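You operate a simulated robot arm through the tools that you are given. There is no shell and no other tool.

The job below is to be done with a simulated robot arm. You get a single attempt, and the scene is never put back.

TASK
Build up a stack on the 0.5 shim in the height gauge and gauge it.
Fine: shim, the block from the blue pad, the one-peg block with its letter; lock the green lever, swing the arm over and wind down till it shows 46.0 mm.

Only the result counts: the job must be done as asked and must still hold three seconds after the hand-in. Knocking over, shifting, dropping, spilling or breaking anything else fails it.

THE ROBOT
A 7-joint arm with a two-finger parallel gripper, fixed in place. Base frame: the origin is at the foot of the arm, x ahead of it, y to its left, z up; the work surface is at about z = 0.84. Units: m, rad, N and s.
Its first joint turns from -2.897 to 2.897 rad. Payload 3.43 kg.
Tool frame: the origin (TCP) lies between the finger pads and is the grasp point; the fingertips stand 0.034 m ahead of it; z points along the fingers, y is the line along which they close. Largest opening 0.128 m; finger width 0.024, thickness 0.012; the body of the gripper, 0.048 by 0.13 m, starts 0.096 m behind the TCP.
Orientation is that of the tool frame in the base frame, as a unit quaternion [x, y, z, w]. With the fingers straight down and closing along the base's y, the tool's x points along the base's -x, its y along +y and its z along -z.

THE INTERFACE
- The arm moves only by the tool apply_moves. Its argument "commands" is text: rows parted by semicolons, each of 7 numbers parted by spaces: the closure, from 0 (fully open) to 1 (shut), then the shift along the tool's x, y, z in units of 20 mm (1.0 is 20 mm), then the turn, a rotation vector about the tool's x, y, z in units of 5 degrees (1.0 is 5 degrees). In form: hand dx dy dz wx wy wz; .... A call has 1 to 20 rows; each row shifts and turns the commanded pose from where the row before left it, along the tool's axes as they then stand. A call with a number of a shift or a turn outside -1 to 1 is refused whole. A row lasts 0.2 s, in which the tool goes at most 0.05 m and 0.15 rad; a call with a longer step from one row to the next is refused whole, and so is a gripper value outside its range. A pose out of reach is approached as far as the arm can. The call stops where the force on the tool passes 90 N (or 10 N more than at its start, if that is more) or the arm is blocked; 0.2 s more then pass. The fingers move at their own pace (about 0.153 m/s each) and stop on an object; they squeeze with about 27 N. The grip force told is the motor's: it shows also when the fingers shut on nothing. Time passes only in rows, and 0.2 s behind the last, so rows that do not move let the fingers close. The reply holds the time, the measured pose of the TCP, the force on the tool along the base axes, the opening and the grip force, in the units named above and with some noise, with the torque about the TCP (base axes, N m) and any sound that the robot's microphone picked up, and new pictures: "pictures" is both (left out), scene, wrist or none.
- Cameras (640 x 400 px; columns grow to the right, rows downward): "scene" is fixed at [0.0492, 0.5012, 1.5903]; the picture's right is [-0.14, -0.99, 0.00], its down [-0.68, 0.10, -0.72] and it looks along [0.72, -0.10, -0.69] (base axes); focal length 358 px, centre (320, 200). "wrist" rides on the gripper at [0.076, -0.011, -0.16] in the tool frame; the picture's right is [0.15, 0.99, 0.00], its down [-0.88, 0.13, -0.46] and it looks along [-0.45, 0.07, 0.89] (tool axes); focal length 234 px, centre (320, 200). There is no depth. A picture from a camera that has moved, and an enlarged one, comes with that camera's place and axes in the base frame and with its lens.
- enlarge(camera, box): a new picture of the part [left, top, right, bottom] of that camera's present view, enlarged. It takes no simulated time.
- close_job(): hands the job in; it is judged then, once.

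Places have to be worked out from the pictures, the camera data and where the tool is seen. Open the gripper and draw the arm clear of the work before you hand the job in, unless the task says otherwise.

The tools are called after ">>>" as a command line: name --argument value ..., lists and objects as JSON in quotes. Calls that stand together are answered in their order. apply_moves: Moves the arm, as the interface text tells. Its arguments: {"type":"object","properties":{"commands":{"type":"string"},"pictures":{"type":"string","enum":["both","scene","wrist","none"]}},"required":["commands"]} The other tools are called the same way: enlarge (camera, box) takes an enlarged picture of a part of a camera's view; close_job () hands the job in.

At the start:

```text
time_s: 0.0
eef_pos: [0.4954, 0.244, 1.2728]
tcp_rot: [0.0, 1.0, 0.001, -0.001]
ft_force: [0.0, -0.3, -0.1]
wrist_torque: [0.01, 0.0, -0.04]
opening: 0.1281
grasp_force: 0.0
```

scene: 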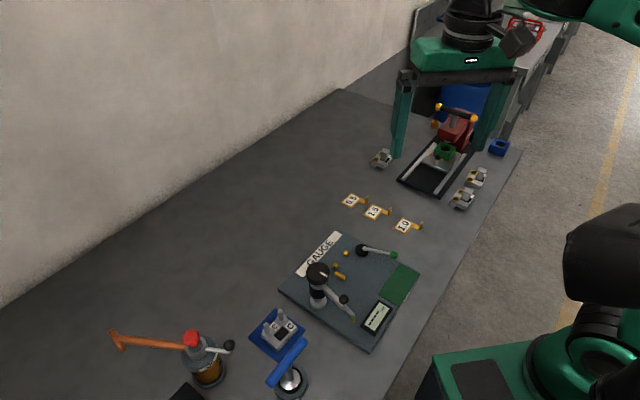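
wrist: 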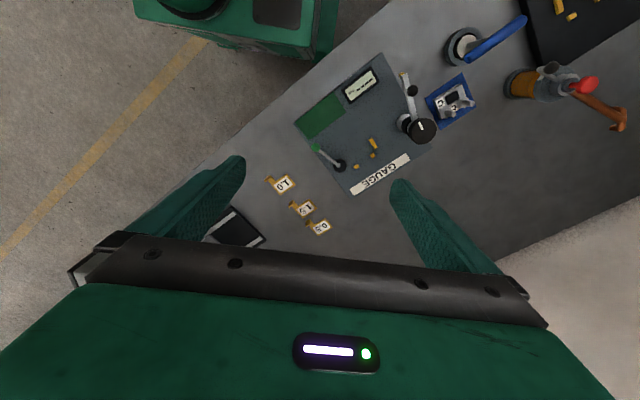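

The overview shows a gauge plate, three shims (0.5/1.0/1.5-like labels), a block on a blue pad and several blocks at the far end. I'll enlarge the regions first to identify everything.

>>> enlarge --camera "scene" --box '[270, 220, 430, 360]'

>>> enlarge --camera "scene" --box '[330, 180, 430, 240]'

>>> enlarge --camera "scene" --box '[360, 90, 530, 220]'

>>> enlarge --camera "scene" --box '[230, 290, 330, 400]'

>>> enlarge --camera "wrist" --box '[250, 40, 490, 250]'

```text
2.86 times, centred on (350, 290) of scene
camera zoom: at [0.0492, 0.5012, 1.5903], right [-0.14, -0.99, 0.0], down [-0.68, 0.1, -0.72], along [0.72, -0.1, -0.69], focal length 1022 px, centre (234, -57)
```

zoom: 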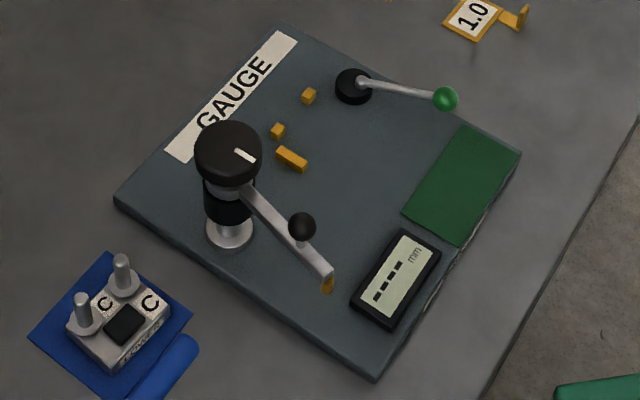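

```text
6.40 times, centred on (380, 210) of scene
camera zoom: at [0.0492, 0.5012, 1.5903], right [-0.14, -0.99, 0.0], down [-0.68, 0.1, -0.72], along [0.72, -0.1, -0.69], focal length 2289 px, centre (-64, 136)
```

zoom: 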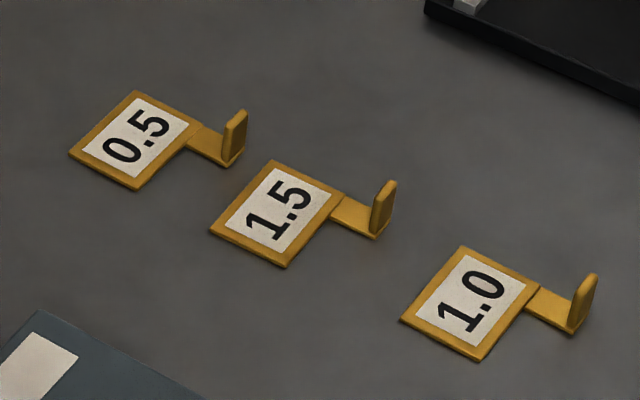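

```text
3.08 times, centred on (445, 155) of scene
camera zoom: at [0.0492, 0.5012, 1.5903], right [-0.14, -0.99, 0.0], down [-0.68, 0.1, -0.72], along [0.72, -0.1, -0.69], focal length 1100 px, centre (-65, 338)
```

zoom: 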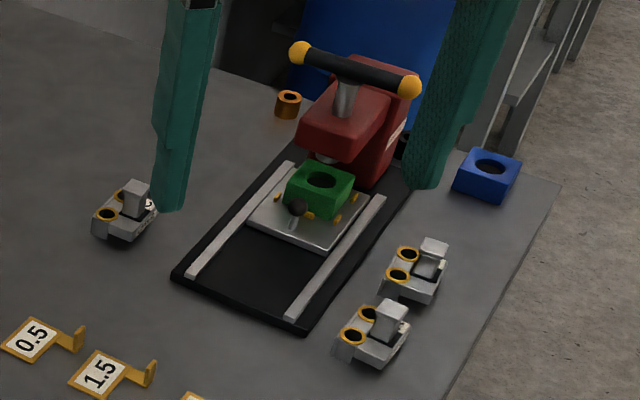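

```text
3.64 times, centred on (280, 345) of scene
camera zoom: at [0.0492, 0.5012, 1.5903], right [-0.14, -0.99, 0.0], down [-0.68, 0.1, -0.72], along [0.72, -0.1, -0.69], focal length 1300 px, centre (466, -327)
```

zoom: 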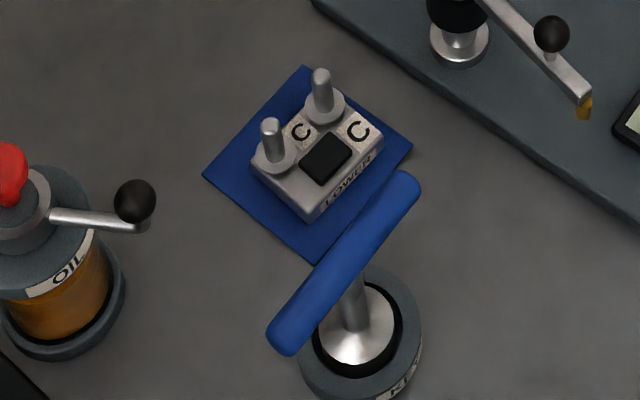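

```text
1.90 times, centred on (370, 145) of wrist
camera zoom: at [0.4195, 0.2317, 1.4319], right [-0.15, 0.99, 0.0], down [0.88, 0.13, 0.45], along [0.45, 0.07, -0.89], focal length 446 px, centre (225, 305)
```

zoom: 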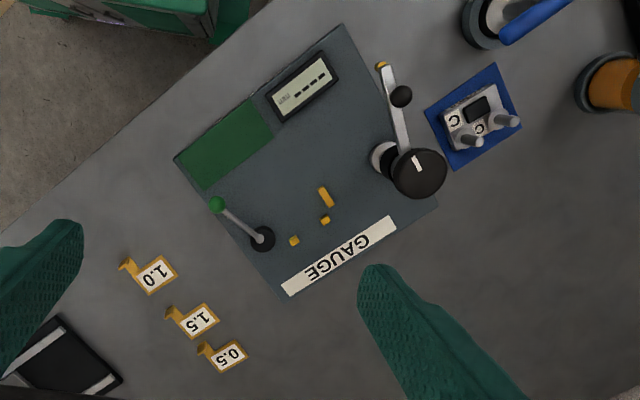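

The lower block on the blue pad carries letter C, and three upper blocks sit at the far end. I'll move the wrist camera over the two right-hand uppers for a close look, staying high.

>>> apply_moves --commands "0 -0.33 -0.98 0.5 0 0 0;0 -0.33 -0.98 0.5 0 0 0;0 -0.33 -0.98 0.5 0 0 0;0 -0.33 -0.98 0.5 0 0 0;0 -0.33 -0.98 0.5 0 0 0;0 -0.33 -0.98 0.5 0 0 0;0 -0.33 -0.98 0.5 0 0 0;0 -0.33 -0.98 0.5 0 0 0;0 -0.33 -0.98 0.5 0 0 0;0 -0.33 -0.98 0.5 0 0 0;0 -0.33 -0.98 0.5 0 0 0;0 -0.33 -0.98 0.5 0 0 0;0 -0.33 -0.98 0.5 0 0 0;0 -0.33 -0.98 0.5 0 0 0;0 -0.33 -0.98 0.5 0 0 0;0 0 0 0 0 0 0"

```text
time_s: 3.4
eef_pos: [0.581, -0.0502, 1.1291]
tcp_rot: [0.0, 1.0, 0.0, 0.006]
ft_force: [0.7, -0.3, 0.4]
wrist_torque: [0.01, 0.01, 0.01]
opening: 0.1282
grasp_force: 0.1
camera wrist: at [0.5022, -0.0627, 1.2886], right [-0.15, 0.99, 0.0], down [0.88, 0.13, 0.47], along [0.46, 0.07, -0.88], focal length 234 px, centre (320, 200)
```

scene: 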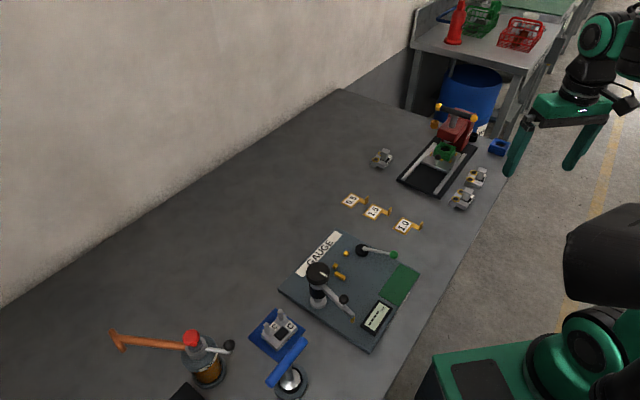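
wrist: 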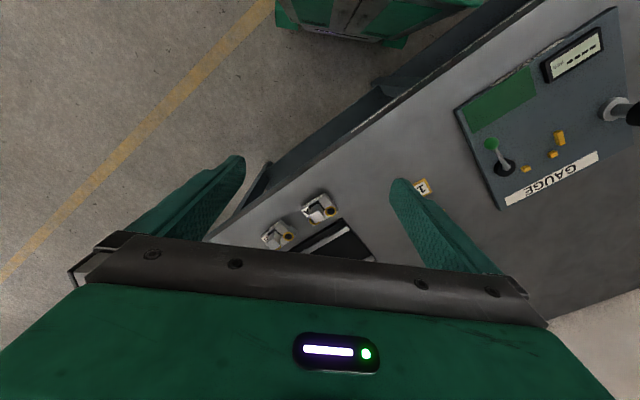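

The wrist image's "down" is away from the base, so the objects must be nearer beneath the camera. I'll go further out over the two uppers, still well above them.

>>> apply_moves --commands "0 -0.96 -0.1 0.25 0 0 0;0 -0.96 -0.1 0.25 0 0 0;0 -0.96 -0.1 0.25 0 0 0;0 -0.96 -0.1 0.25 0 0 0;0 -0.96 -0.1 0.25 0 0 0;0 -0.96 -0.1 0.25 0 0 0;0 -0.96 -0.1 0.25 0 0 0;0 -0.96 -0.1 0.25 0 0 0;0 -0.96 -0.1 0.25 0 0 0;0 -0.96 -0.1 0.25 0 0 0;0 -0.96 -0.1 0.25 0 0 0;0 -0.96 -0.1 0.25 0 0 0;0 -0.96 -0.1 0.25 0 0 0;0 0 0 0 0 0 0;0 0 0 0 0 0 0"

>>> enlarge --camera "wrist" --box '[240, 40, 400, 160]'

>>> enlarge --camera "wrist" --box '[240, 120, 480, 270]'

```text
time_s: 6.6
eef_pos: [0.8305, -0.0737, 1.0671]
tcp_rot: [0.001, 1.0, 0.0, 0.006]
ft_force: [-1.1, 0.1, -0.5]
wrist_torque: [0.0, 0.02, -0.01]
opening: 0.1278
grasp_force: 0.1
camera wrist: at [0.7532, -0.0864, 1.2257], right [-0.15, 0.99, 0.0], down [0.88, 0.13, 0.47], along [0.46, 0.07, -0.88], focal length 234 px, centre (320, 200)
```

scene: 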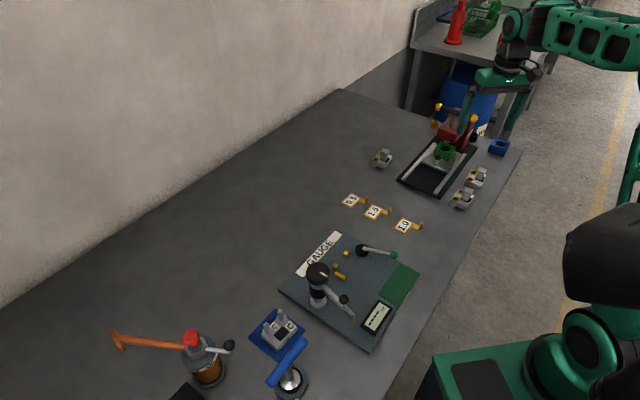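
wrist: 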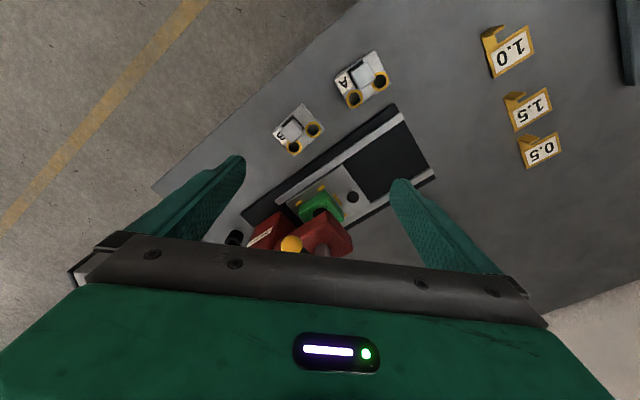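

```text
3.33 times, centred on (320, 100) of wrist
camera zoom: at [0.7532, -0.0864, 1.2257], right [-0.15, 0.99, 0.0], down [0.88, 0.13, 0.47], along [0.46, 0.07, -0.88], focal length 781 px, centre (320, 533)
```

zoom: 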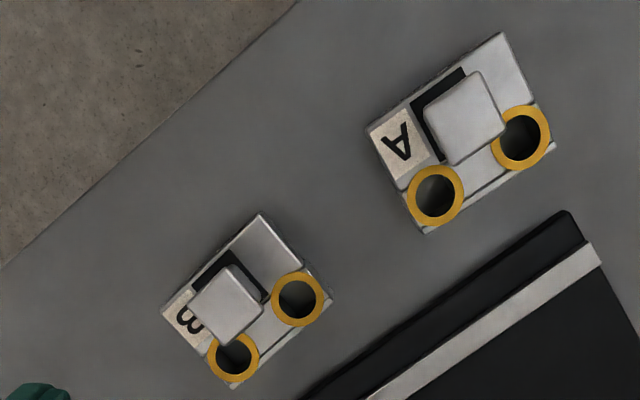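

```text
2.67 times, centred on (360, 195) of wrist
camera zoom: at [0.7532, -0.0864, 1.2257], right [-0.15, 0.99, 0.0], down [0.88, 0.13, 0.47], along [0.46, 0.07, -0.88], focal length 624 px, centre (213, 213)
```

zoom: 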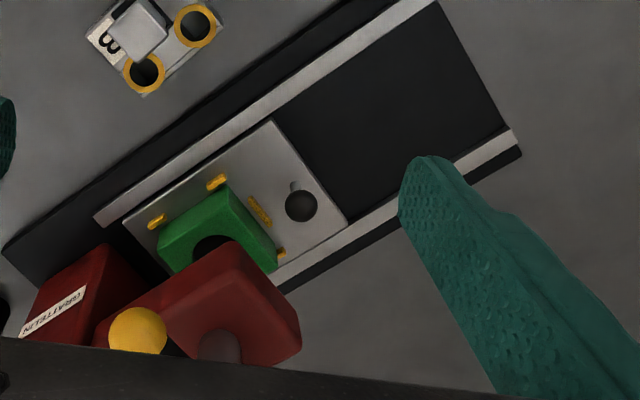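

The near blocks are A and B, each with two bushes and one square peg, so the third one should be C. I'll shift left to view that third block.

>>> apply_moves --commands "0 0 0.9 0 0 0 0;0 0 0.9 0 0 0 0;0 0 0.9 0 0 0 0;0 0 0.9 0 0 0 0;0 0 0.9 0 0 0 0;0 0 0.9 0 0 0 0;0 0 0.9 0 0 0 0;0 -0.2 0.9 0 0 0 0;0 -0.5 0.9 0 0 0 0;0 -0.5 0.9 0 0 0 0;0 -0.5 0.9 0 0 0 0;0 -0.5 0.9 0 0 0 0;0 0 0 0 0 0 0;0 0 0 0 0 0 0"

>>> enlarge --camera "wrist" --box '[260, 150, 420, 250]'

```text
time_s: 9.6
eef_pos: [0.8741, 0.1411, 1.0681]
tcp_rot: [0.001, 1.0, 0.0, 0.006]
ft_force: [-0.3, 1.2, 0.0]
wrist_torque: [-0.03, -0.01, -0.01]
opening: 0.128
grasp_force: 0.1
camera wrist: at [0.7974, 0.1288, 1.227], right [-0.15, 0.99, 0.0], down [0.88, 0.13, 0.47], along [0.46, 0.07, -0.88], focal length 234 px, centre (320, 200)
```

scene: 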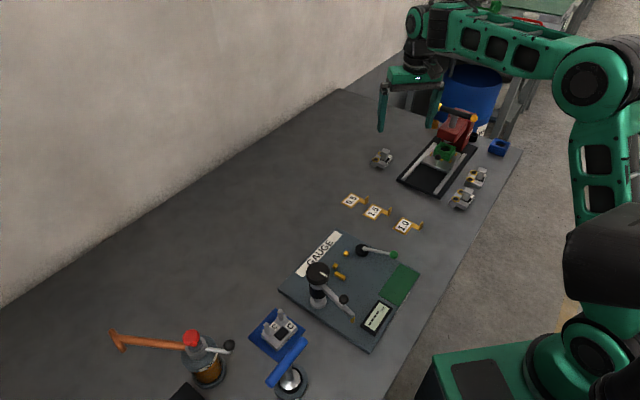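
wrist: 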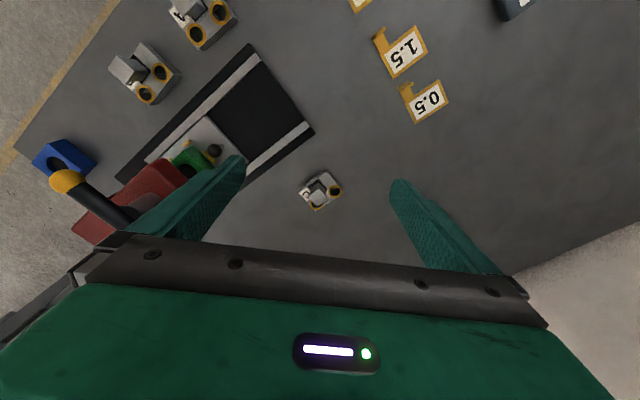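

```text
4.00 times, centred on (340, 200) of wrist
camera zoom: at [0.7974, 0.1288, 1.227], right [-0.15, 0.99, 0.0], down [0.88, 0.13, 0.47], along [0.46, 0.07, -0.88], focal length 937 px, centre (240, 200)
```

zoom: 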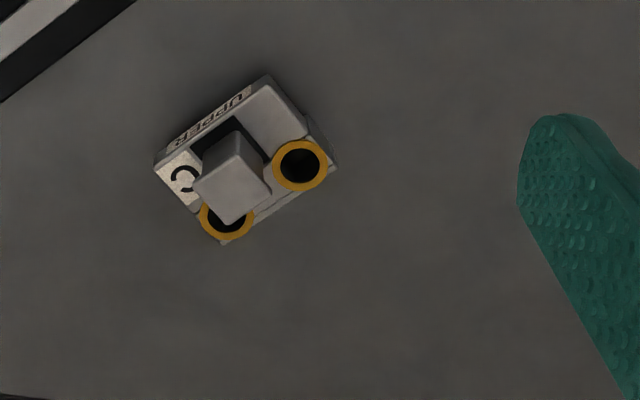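

Third block is C ("UPPER" on its side). I'll zoom further to check text orientation and the block's dimensions.

>>> enlarge --camera "wrist" --box '[290, 160, 354, 220]'

>>> enlarge --camera "scene" --box '[362, 142, 402, 172]'

>>> enlarge --camera "scene" --box '[248, 304, 312, 364]'

>>> enlarge --camera "scene" --box '[448, 160, 494, 216]'

```text
6.67 times, centred on (322, 190) of wrist
camera zoom: at [0.7974, 0.1288, 1.227], right [-0.15, 0.99, 0.0], down [0.88, 0.13, 0.47], along [0.46, 0.07, -0.88], focal length 1561 px, centre (307, 267)
```

zoom: 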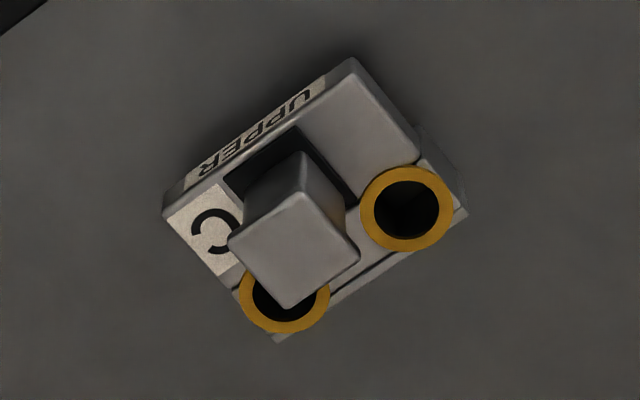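

```text
13.33 times, centred on (382, 157) of scene
camera zoom: at [0.0492, 0.5012, 1.5903], right [-0.14, -0.99, 0.0], down [-0.68, 0.1, -0.72], along [0.72, -0.1, -0.69], focal length 4768 px, centre (-507, 773)
```

zoom: 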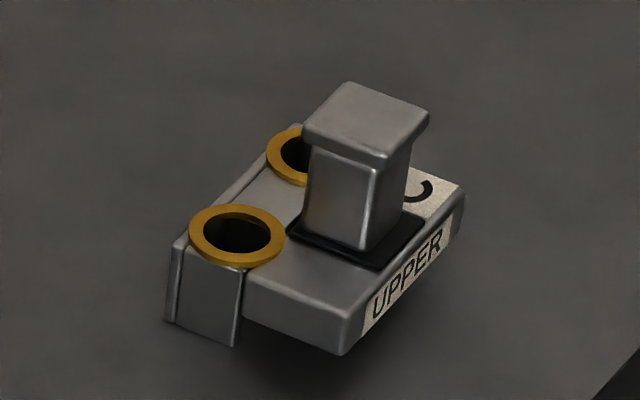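

```text
6.67 times, centred on (280, 334) of scene
camera zoom: at [0.0492, 0.5012, 1.5903], right [-0.14, -0.99, 0.0], down [-0.68, 0.1, -0.72], along [0.72, -0.1, -0.69], focal length 2384 px, centre (587, -693)
```

zoom: 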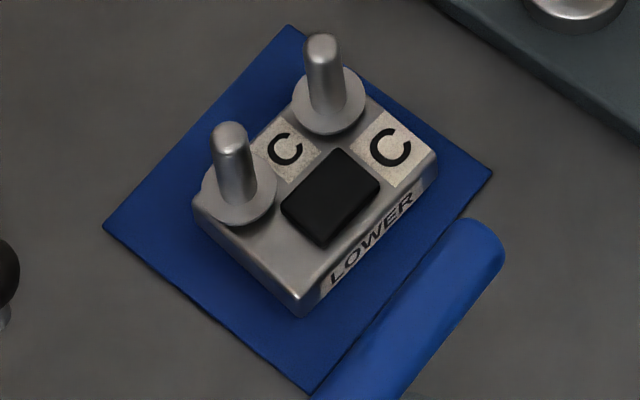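

```text
7.14 times, centred on (471, 188) of scene
camera zoom: at [0.0492, 0.5012, 1.5903], right [-0.14, -0.99, 0.0], down [-0.68, 0.1, -0.72], along [0.72, -0.1, -0.69], focal length 2554 px, centre (-759, 286)
```

zoom: 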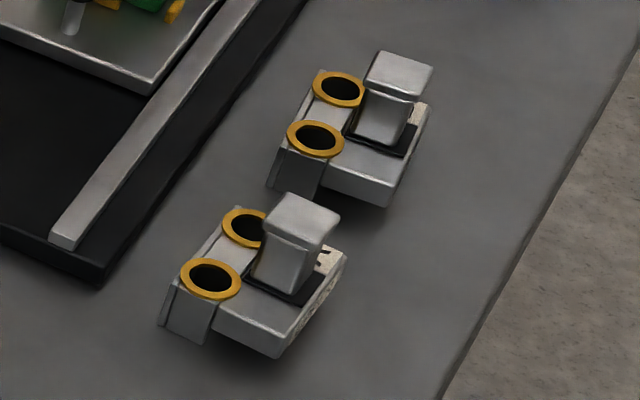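

Upper C has a T‑shaped grip peg and two bushes, with its text upright as it stands, so it sits peg‑up on the lower block's two pegs. Next I inspect the gauge plate from above.

>>> apply_moves --commands "0 0.97 0.7 -0.33 0 0 0;0 0.97 0.7 -0.33 0 0 0;0 0.97 0.7 -0.33 0 0 0;0 0.97 0.7 -0.33 0 0 0;0 0.97 0.7 -0.33 0 0 0;0 0.97 0.7 -0.33 0 0 0;0 0.97 0.7 -0.33 0 0 0;0 0.97 0.7 -0.33 0 0 0;0 0.97 0.7 -0.33 0 0 0;0 0.97 0.7 -0.33 0 0 0;0 0.97 0.7 -0.33 0 0 0;0 0.97 0.7 -0.33 0 0 0;0 0.97 0.7 -0.33 0 0 0;0 0.97 0.7 -0.33 0 0 0;0 0.97 0.7 -0.33 0 0 0;0 0 0 0 0 0 0;0 0 0 0 0 0 0" --pictures "wrist"

>>> enlarge --camera "wrist" --box '[220, 0, 420, 125]'

>>> enlarge --camera "wrist" --box '[240, 100, 400, 200]'

>>> enlarge --camera "scene" --box '[300, 230, 380, 290]'

```text
time_s: 13.2
eef_pos: [0.5813, 0.3486, 1.1634]
tcp_rot: [0.0, 1.0, 0.0, 0.005]
ft_force: [0.6, -0.7, -0.3]
wrist_torque: [-0.02, 0.01, 0.0]
opening: 0.1277
grasp_force: 0.0
camera wrist: at [0.5041, 0.3369, 1.3214], right [-0.15, 0.99, 0.0], down [0.88, 0.13, 0.47], along [0.46, 0.07, -0.88], focal length 234 px, centre (320, 200)
```

wrist: 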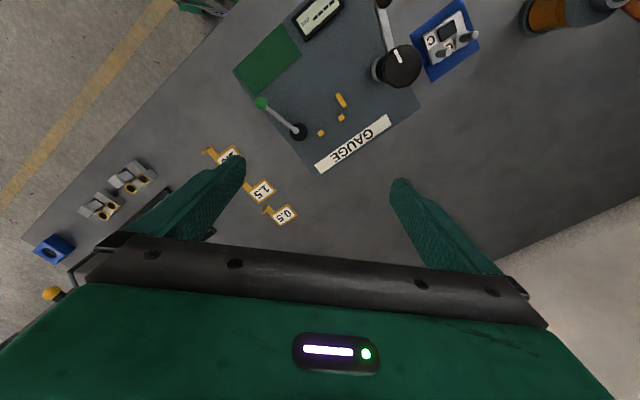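

```text
3.20 times, centred on (320, 62) of wrist
camera zoom: at [0.5041, 0.3369, 1.3214], right [-0.15, 0.99, 0.0], down [0.88, 0.13, 0.47], along [0.46, 0.07, -0.88], focal length 749 px, centre (320, 640)
```

zoom: 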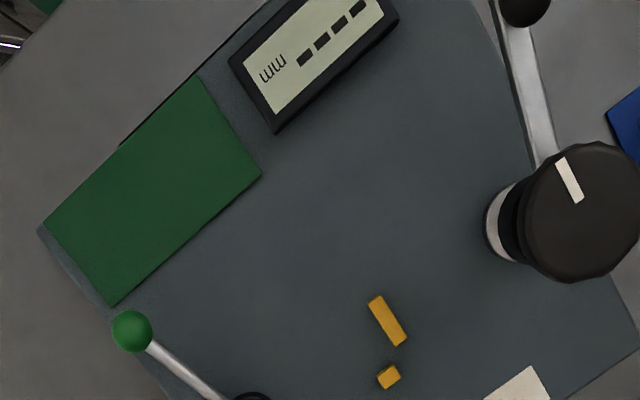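

```text
4.00 times, centred on (320, 150) of wrist
camera zoom: at [0.5041, 0.3369, 1.3214], right [-0.15, 0.99, 0.0], down [0.88, 0.13, 0.47], along [0.46, 0.07, -0.88], focal length 937 px, centre (320, 400)
```

zoom: 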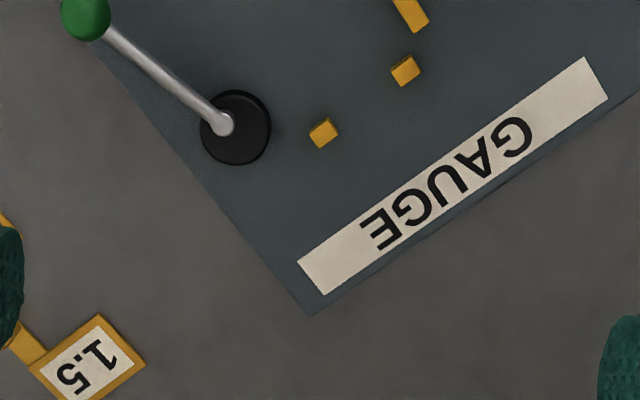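

```text
6.67 times, centred on (340, 260) of scene
camera zoom: at [0.0492, 0.5012, 1.5903], right [-0.14, -0.99, 0.0], down [-0.68, 0.1, -0.72], along [0.72, -0.1, -0.69], focal length 2384 px, centre (187, -200)
```

zoom: 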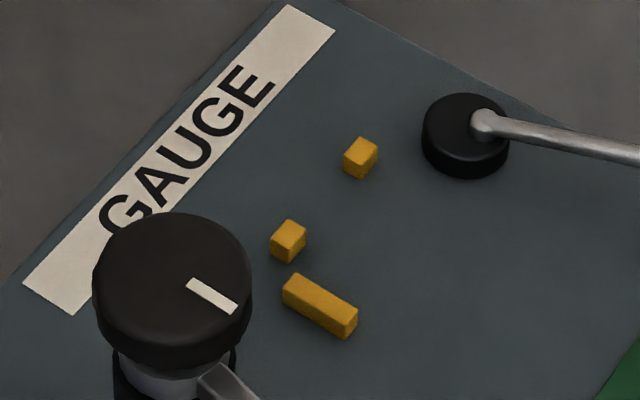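

From the pictures I get: shim 0.5 centred near (0.813, 0.298) with its tab toward the base, nest stops near (0.564,0.386), (0.598,0.352) and bar (0.536,0.381), column near (0.475,0.444), all set at about 45°. I'll fly above the 0.5 shim and yaw the tool 45° so the fingers close across its upright tab.

>>> apply_moves --commands "0 -0.97 -0.4 0.6 0 0 0;0 -0.97 -0.4 0.6 0 0 0;0 -0.97 -0.4 0.6 0 0 0;0 -0.97 -0.4 0.6 0 0 0;0 -0.97 -0.4 0.6 0 0 0;0 -0.97 -0.4 0.6 0 0 0;0 -0.97 -0.4 0.6 0 0 0;0 -0.97 -0.4 0.6 0 0 0;0 -0.97 -0.4 0.6 0 0 0;0 -0.97 -0.4 0.6 0 0 0;0 0 0 0 0 0 1;0 0 0 0 0 0 1;0 0 0 0 0 0 1;0 0 0 0 0 0 1;0 0 0 0 0 0 1;0 0 0 0 0 0 1;0 0 0 0 0 0 1;0 0 0 0 0 0 1;0 0 0 0 0 0 1;0 0 0 0 0 0 0"

>>> enlarge --camera "wrist" --box '[240, 80, 400, 200]'

```text
time_s: 17.4
eef_pos: [0.7783, 0.2713, 1.0458]
tcp_rot: [0.383, 0.924, 0.003, 0.006]
ft_force: [-1.2, -0.4, 0.0]
wrist_torque: [-0.01, 0.01, 0.03]
opening: 0.1278
grasp_force: 0.1
camera wrist: at [0.7148, 0.3149, 1.2052], right [0.6, 0.8, 0.01], down [0.71, -0.53, 0.46], along [0.38, -0.27, -0.89], focal length 234 px, centre (320, 200)
```

scene: 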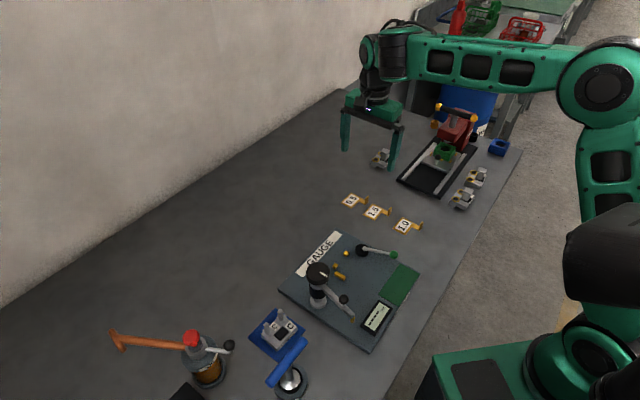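
wrist: 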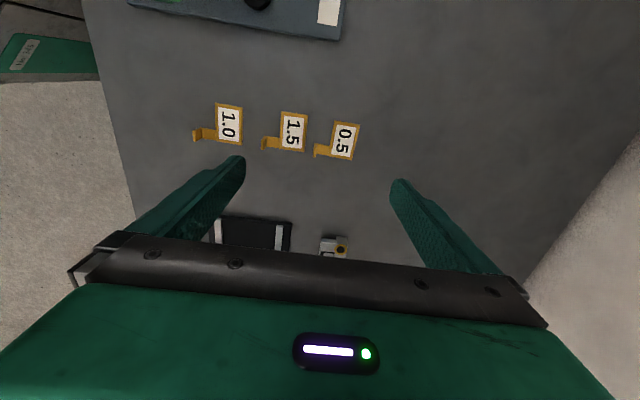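

```text
3.33 times, centred on (320, 140) of wrist
camera zoom: at [0.7148, 0.3149, 1.2052], right [0.6, 0.8, 0.01], down [0.71, -0.53, 0.46], along [0.38, -0.27, -0.89], focal length 781 px, centre (320, 400)
```

zoom: 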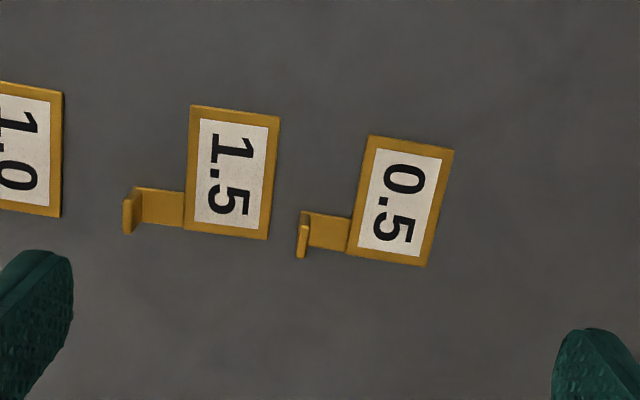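

The 0.5 shim's tab upright is at roughly (0.793, 0.251), with its thickness across the finger line. I correct the small tool tilt, move over the tab, half-close the fingers and descend to look again.

>>> apply_moves --commands "0.7 -0.6 -0.1 0.5 0.11 0.11 0;0.7 -0.64 -0.08 1 0 0 0;0.7 0 0 1 0 0 0;0.7 0 0 1 0 0 0;0.7 0 0 1 0 0 0;0.7 0 0 0.5 0 0 0;0.7 0 0 0 0 0 0" --pictures "wrist"

>>> enlarge --camera "wrist" --box '[250, 80, 410, 200]'

```text
time_s: 19.0
eef_pos: [0.7919, 0.2499, 0.9444]
tcp_rot: [0.382, 0.924, -0.001, -0.001]
ft_force: [-0.8, -0.7, -0.4]
wrist_torque: [0.01, 0.02, -0.01]
opening: 0.0385
grasp_force: 0.0
camera wrist: at [0.7318, 0.2946, 1.1049], right [0.6, 0.8, 0.0], down [0.72, -0.53, 0.45], along [0.36, -0.27, -0.89], focal length 234 px, centre (320, 200)
```

wrist: 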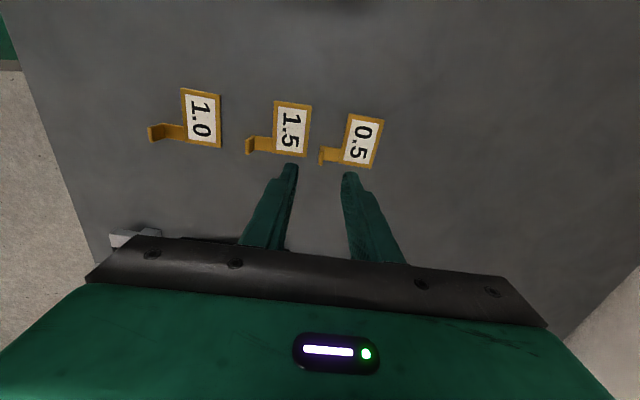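

```text
3.33 times, centred on (330, 140) of wrist
camera zoom: at [0.7318, 0.2946, 1.1049], right [0.6, 0.8, 0.0], down [0.72, -0.53, 0.45], along [0.36, -0.27, -0.89], focal length 781 px, centre (287, 400)
```

zoom: 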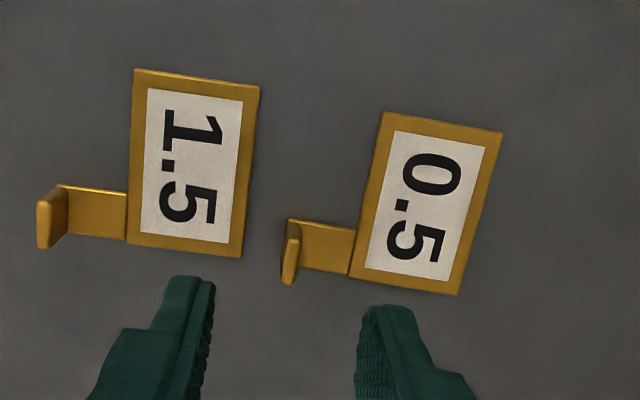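

The tool axis is within ~1.5 mm of the tab centre. I narrow the opening, descend so fingertips stay ~6 mm above the table (over the neighbouring thin shim), and look.

>>> apply_moves --commands "0.8 0 0 0.5 0 0 0.2;0.8 0 0 0.7 0 0 0;0.8 0 0 0.7 0 0 0;0.8 0 0 0.7 0 0 0;0.8 0 0 0.5 0 0 0;0.8 0 0 0 0 0 0" --pictures "wrist"

>>> enlarge --camera "wrist" --box '[250, 100, 410, 220]'

>>> enlarge --camera "scene" --box '[320, 160, 440, 250]'

```text
time_s: 20.4
eef_pos: [0.7918, 0.2479, 0.883]
tcp_rot: [0.391, 0.921, 0.0, -0.001]
ft_force: [-0.2, -0.1, 0.5]
wrist_torque: [-0.02, -0.02, 0.01]
opening: 0.0256
grasp_force: 0.0
camera wrist: at [0.7318, 0.2953, 1.0426], right [0.61, 0.79, 0.0], down [0.71, -0.54, 0.45], along [0.36, -0.28, -0.89], focal length 234 px, centre (320, 200)
```

wrist: 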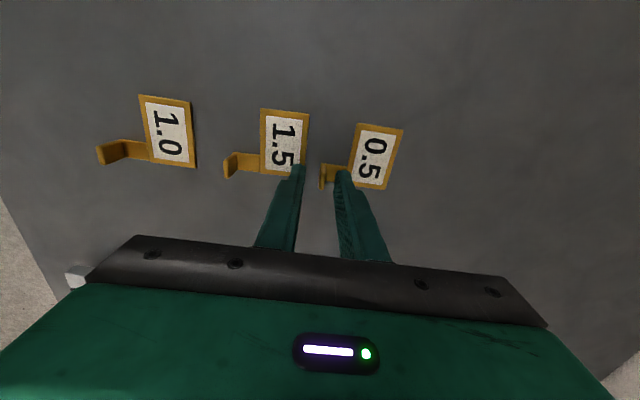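

```text
3.33 times, centred on (330, 160) of wrist
camera zoom: at [0.7318, 0.2953, 1.0426], right [0.61, 0.79, 0.0], down [0.71, -0.54, 0.45], along [0.36, -0.28, -0.89], focal length 781 px, centre (287, 333)
```

zoom: 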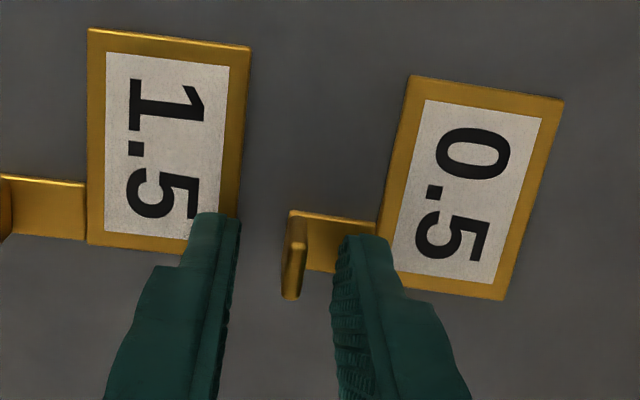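

```text
4.44 times, centred on (380, 205) of scene
camera zoom: at [0.0492, 0.5012, 1.5903], right [-0.14, -0.99, 0.0], down [-0.68, 0.1, -0.72], along [0.72, -0.1, -0.69], focal length 1589 px, centre (53, 178)
```

zoom: 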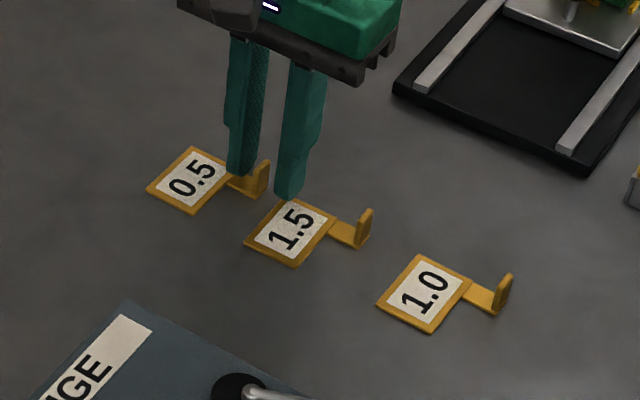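

The fingers straddle the tab with clearance. Closing on it.

>>> apply_moves --commands "0.9 0 0 0 0 0 0;1 0 0 0 0 0 0;1 0 0 0 0 0 0;1 0 0 0 0 0 0" --pictures "wrist"

>>> enlarge --camera "wrist" --box '[250, 100, 410, 220]'

```text
time_s: 21.4
eef_pos: [0.7922, 0.2486, 0.8827]
tcp_rot: [0.392, 0.92, -0.001, -0.001]
ft_force: [0.7, 0.3, -0.5]
wrist_torque: [-0.03, 0.01, -0.01]
opening: 0.0039
grasp_force: 26.9
camera wrist: at [0.7318, 0.2954, 1.0429], right [0.61, 0.79, 0.0], down [0.71, -0.54, 0.45], along [0.36, -0.28, -0.89], focal length 234 px, centre (320, 200)
```

wrist: 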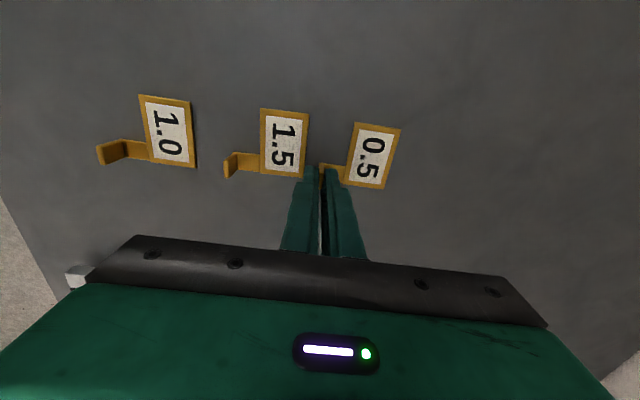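

```text
3.33 times, centred on (330, 160) of wrist
camera zoom: at [0.7318, 0.2954, 1.0429], right [0.61, 0.79, 0.0], down [0.71, -0.54, 0.45], along [0.36, -0.28, -0.89], focal length 781 px, centre (287, 333)
```

zoom: 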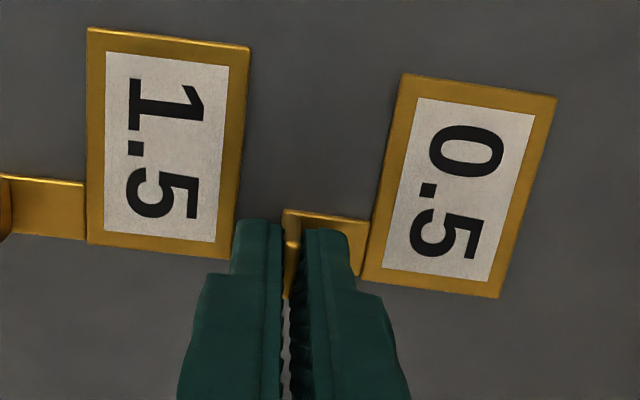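

The tab is gripped (opening 3.9 mm, 27 N). I lift it 100 mm and carry it over the gauge nest.

>>> apply_moves --commands "1 0 0 -0.4 0 0 0;1 0 0 -0.8 0 0 0;1 0 0 -1 0 0 0;1 0 0 -1 0 0 0;1 0 0 -1 0 0 0;1 0.5 -0.3 -0.8 0 0 0;1 0.9 -0.57 0 0 0 0;1 0.9 -0.57 0 0 0 0;1 0.9 -0.57 0 0 0 0;1 0.9 -0.57 0 0 0 0;1 0.9 -0.57 0 0 0 0;1 0.9 -0.57 0 0 0 0;1 0.9 -0.57 0 0 0 0;1 0.9 -0.57 0 0 0 0;1 0.9 -0.57 0 0 0 0;1 0.9 -0.57 0 0 0 0;1 0.9 -0.57 0 0 0 0;1 0.4 -0.26 0 0 0 0;1 0 0 0 0 0 0;1 0 0 0 0 0 0"

>>> enlarge --camera "wrist" --box '[240, 60, 480, 210]'

>>> enlarge --camera "scene" --box '[270, 200, 430, 320]'

```text
time_s: 25.6
eef_pos: [0.5422, 0.3117, 0.9853]
tcp_rot: [0.391, 0.92, 0.0, -0.001]
ft_force: [0.7, 0.0, -0.2]
wrist_torque: [-0.04, -0.01, -0.01]
opening: 0.0041
grasp_force: 27.0
camera wrist: at [0.4824, 0.3573, 1.1437], right [0.61, 0.79, 0.0], down [0.71, -0.54, 0.45], along [0.36, -0.28, -0.89], focal length 234 px, centre (320, 200)
```

scene: 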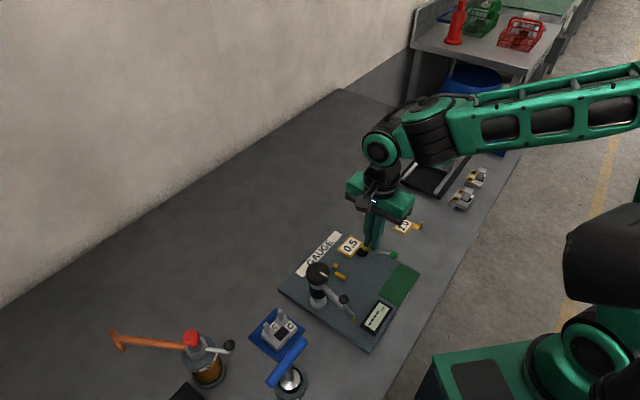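
wrist: 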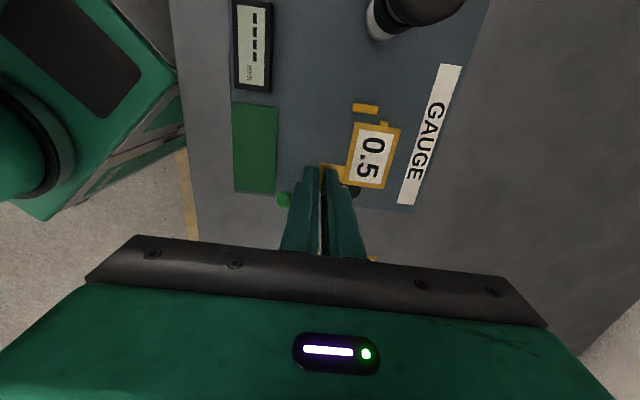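

```text
2.67 times, centred on (360, 135) of wrist
camera zoom: at [0.4824, 0.3573, 1.1437], right [0.61, 0.79, 0.0], down [0.71, -0.54, 0.45], along [0.36, -0.28, -0.89], focal length 624 px, centre (213, 373)
```

zoom: 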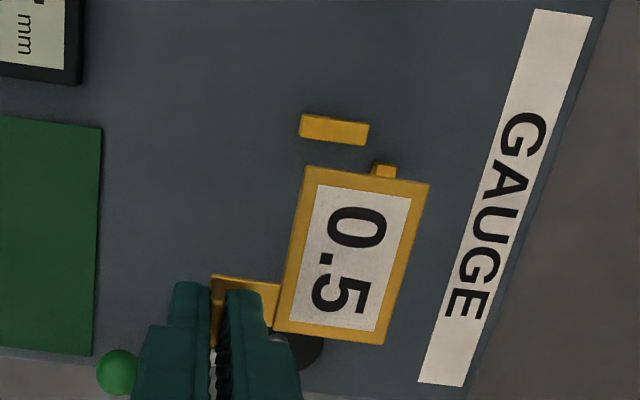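

```text
3.33 times, centred on (350, 260) of scene
camera zoom: at [0.0492, 0.5012, 1.5903], right [-0.14, -0.99, 0.0], down [-0.68, 0.1, -0.72], along [0.72, -0.1, -0.69], focal length 1192 px, centre (220, 0)
```

zoom: 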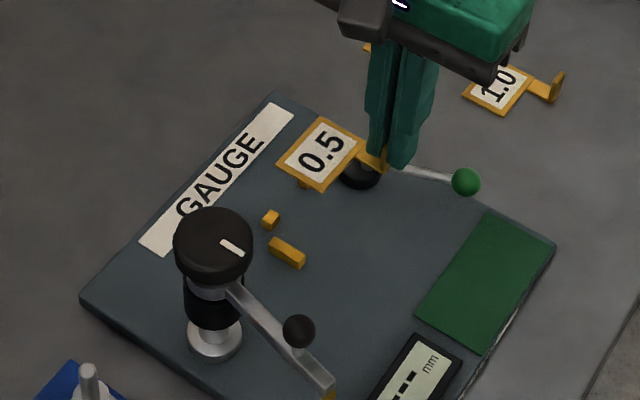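

The nest stops line up well with the held shim; plate is ~1.7° off the tool yaw. I correct the yaw, shift 2.6 mm off the bar, and descend to just above the plate.

>>> apply_moves --commands "1 -0.13 0 0.5 0 0 -0.34;1 0 0 0.8 0 0 0;1 0 0 0.8 0 0 0;1 0 0 0.8 0 0 0;1 0 0 0.6 0 0 0;1 0 0 0 0 0 0;1 0 0 0 0 0 0" --pictures "wrist"

>>> enlarge --camera "wrist" --box '[260, 90, 420, 210]'

>>> enlarge --camera "scene" --box '[310, 230, 390, 290]'

```text
time_s: 27.2
eef_pos: [0.546, 0.3083, 0.915]
tcp_rot: [0.377, 0.926, 0.0, -0.001]
ft_force: [0.2, -0.2, 0.1]
wrist_torque: [-0.03, -0.01, 0.01]
opening: 0.0042
grasp_force: 26.7
camera wrist: at [0.4836, 0.3529, 1.0736], right [0.59, 0.81, 0.0], down [0.72, -0.52, 0.45], along [0.37, -0.27, -0.89], focal length 234 px, centre (320, 200)
```

wrist: 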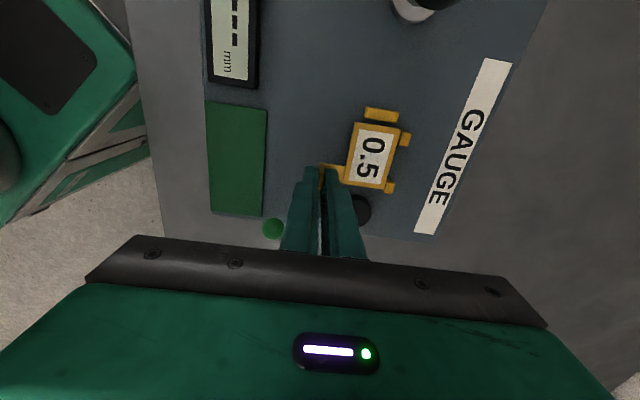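

```text
3.33 times, centred on (340, 150) of wrist
camera zoom: at [0.4836, 0.3529, 1.0736], right [0.59, 0.81, 0.0], down [0.72, -0.52, 0.45], along [0.37, -0.27, -0.89], focal length 781 px, centre (253, 367)
```

zoom: 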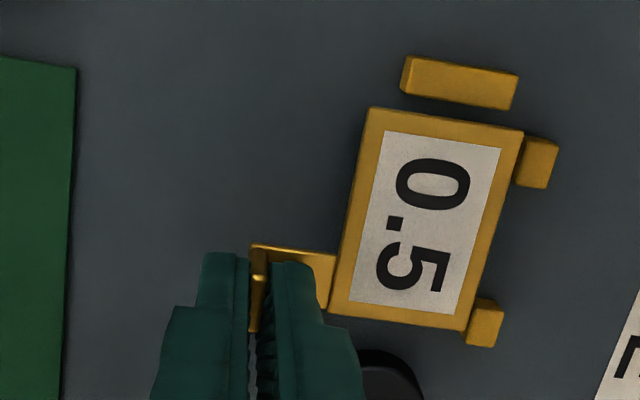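

```text
6.67 times, centred on (350, 260) of scene
camera zoom: at [0.0492, 0.5012, 1.5903], right [-0.14, -0.99, 0.0], down [-0.68, 0.1, -0.72], along [0.72, -0.1, -0.69], focal length 2384 px, centre (120, -200)
```

zoom: 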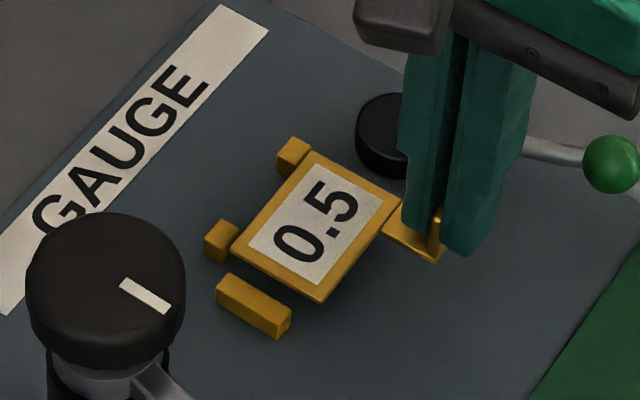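

The shim hangs just above stop height. I'll zoom in on its edges versus the stops to check the gap before lowering.

>>> enlarge --camera "wrist" --box '[345, 100, 417, 200]'

>>> enlarge --camera "scene" --box '[330, 244, 366, 276]'

```text
4.00 times, centred on (381, 150) of wrist
camera zoom: at [0.4836, 0.3529, 1.0736], right [0.59, 0.81, 0.0], down [0.72, -0.52, 0.45], along [0.37, -0.27, -0.89], focal length 937 px, centre (76, 400)
```

zoom: 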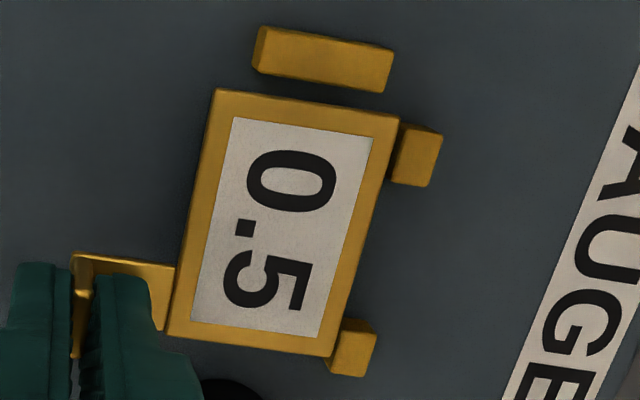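

```text
12.50 times, centred on (348, 260) of scene
camera zoom: at [0.0492, 0.5012, 1.5903], right [-0.14, -0.99, 0.0], down [-0.68, 0.1, -0.72], along [0.72, -0.1, -0.69], focal length 4470 px, centre (-30, -550)
```

zoom: 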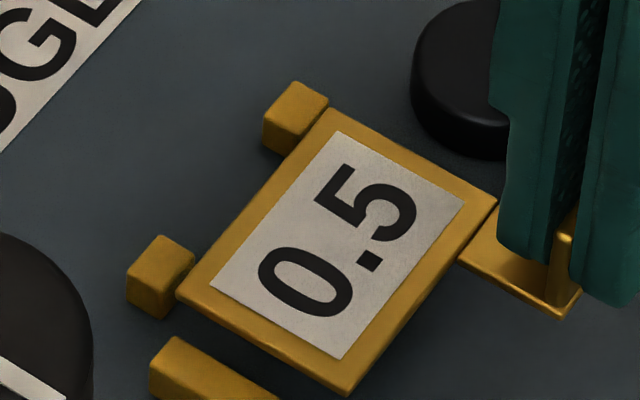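

There's a small gap to both stops; I add 1 mm of margin in y and lower in small steps, watching the force.

>>> apply_moves --commands "1 0 -0.05 0.15 0 0 0;1 0 0 0.15 0 0 0;1 0 0 0 0 0 0" --pictures "none"

>>> apply_moves --commands "1 0 0 0.1 0 0 0;1 0 0 0.1 0 0 0;1 0 0 0 0 0 0" --pictures "wrist"

>>> enlarge --camera "wrist" --box '[345, 100, 417, 200]'

>>> enlarge --camera "scene" --box '[330, 244, 366, 276]'

```text
time_s: 28.0
eef_pos: [0.5454, 0.3079, 0.9086]
tcp_rot: [0.377, 0.926, -0.001, -0.001]
ft_force: [-0.2, -0.4, -1.1]
wrist_torque: [-0.03, 0.03, 0.03]
opening: 0.0042
grasp_force: 27.1
```

```text
time_s: 28.8
eef_pos: [0.5438, 0.308, 0.9038]
tcp_rot: [0.377, 0.926, 0.0, -0.001]
ft_force: [0.0, 0.1, -1.4]
wrist_torque: [-0.04, -0.01, -0.01]
opening: 0.004
grasp_force: 27.1
camera wrist: at [0.4835, 0.3519, 1.0635], right [0.59, 0.81, 0.0], down [0.72, -0.52, 0.45], along [0.37, -0.27, -0.89], focal length 234 px, centre (320, 200)
```

wrist: 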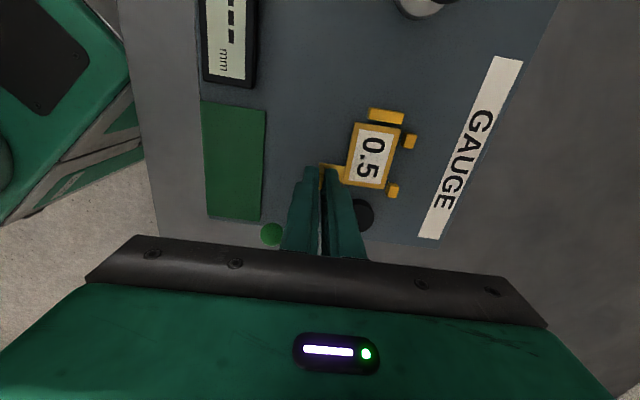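

```text
4.00 times, centred on (381, 150) of wrist
camera zoom: at [0.4835, 0.3519, 1.0635], right [0.59, 0.81, 0.0], down [0.72, -0.52, 0.45], along [0.37, -0.27, -0.89], focal length 937 px, centre (76, 400)
```

zoom: 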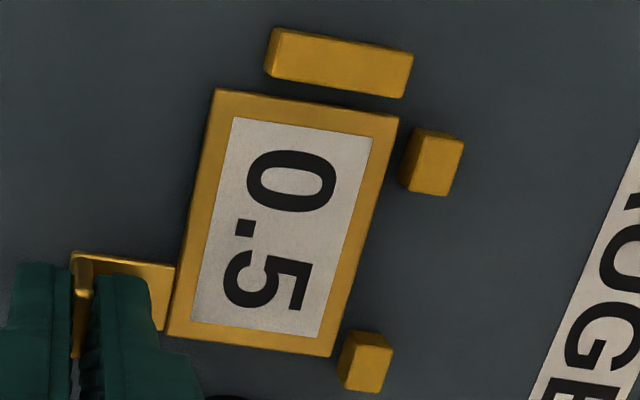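

```text
12.50 times, centred on (348, 260) of scene
camera zoom: at [0.0492, 0.5012, 1.5903], right [-0.14, -0.99, 0.0], down [-0.68, 0.1, -0.72], along [0.72, -0.1, -0.69], focal length 4470 px, centre (-30, -550)
```

zoom: 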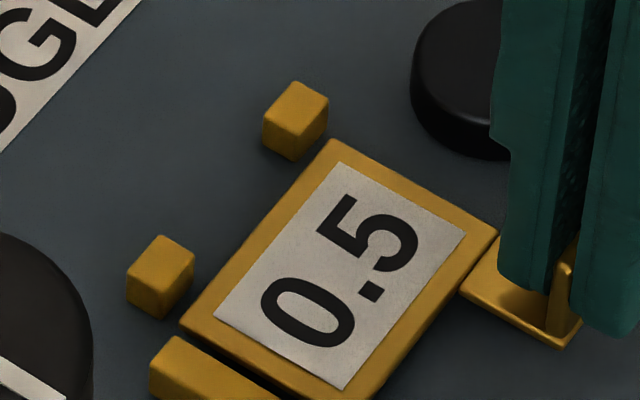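

Clear gaps of ~3 mm show on both sides now, with the shim almost down. I nudge 1.5 mm toward the stops and lower in 1 mm steps.

>>> apply_moves --commands "1 0 0.075 0 0 0 0;1 0 0 0.05 0 0 0;1 0 0 0.05 0 0 0;1 0 0 0 0 0 0" --pictures "none"

>>> apply_moves --commands "1 0 0 0.05 0 0 0;1 0 0 0.05 0 0 0;1 0 0 0 0 0 0" --pictures "wrist"

>>> enlarge --camera "wrist" --box '[345, 100, 417, 200]'

>>> enlarge --camera "scene" --box '[330, 244, 366, 276]'

```text
time_s: 29.8
eef_pos: [0.5464, 0.3091, 0.9022]
tcp_rot: [0.376, 0.926, -0.001, -0.001]
ft_force: [0.5, -1.3, -0.6]
wrist_torque: [0.01, 0.02, 0.0]
opening: 0.0039
grasp_force: 26.9
```

```text
time_s: 30.6
eef_pos: [0.5458, 0.3084, 0.9003]
tcp_rot: [0.376, 0.926, 0.0, -0.001]
ft_force: [-0.4, 0.4, -1.0]
wrist_torque: [-0.04, 0.0, 0.0]
opening: 0.0045
grasp_force: 26.3
camera wrist: at [0.4842, 0.3529, 1.0597], right [0.59, 0.81, 0.0], down [0.72, -0.52, 0.45], along [0.37, -0.27, -0.89], focal length 234 px, centre (320, 200)
```

wrist: 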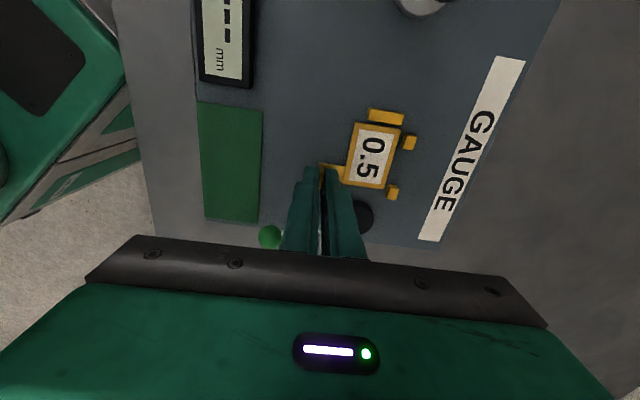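

```text
4.00 times, centred on (381, 150) of wrist
camera zoom: at [0.4842, 0.3529, 1.0597], right [0.59, 0.81, 0.0], down [0.72, -0.52, 0.45], along [0.37, -0.27, -0.89], focal length 937 px, centre (76, 400)
```

zoom: 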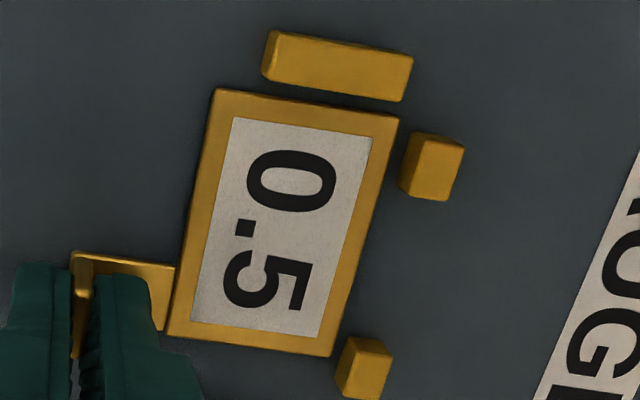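

```text
12.50 times, centred on (348, 260) of scene
camera zoom: at [0.0492, 0.5012, 1.5903], right [-0.14, -0.99, 0.0], down [-0.68, 0.1, -0.72], along [0.72, -0.1, -0.69], focal length 4470 px, centre (-30, -550)
```

zoom: 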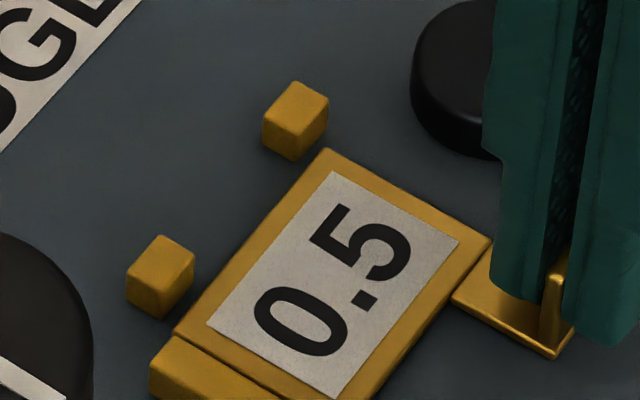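

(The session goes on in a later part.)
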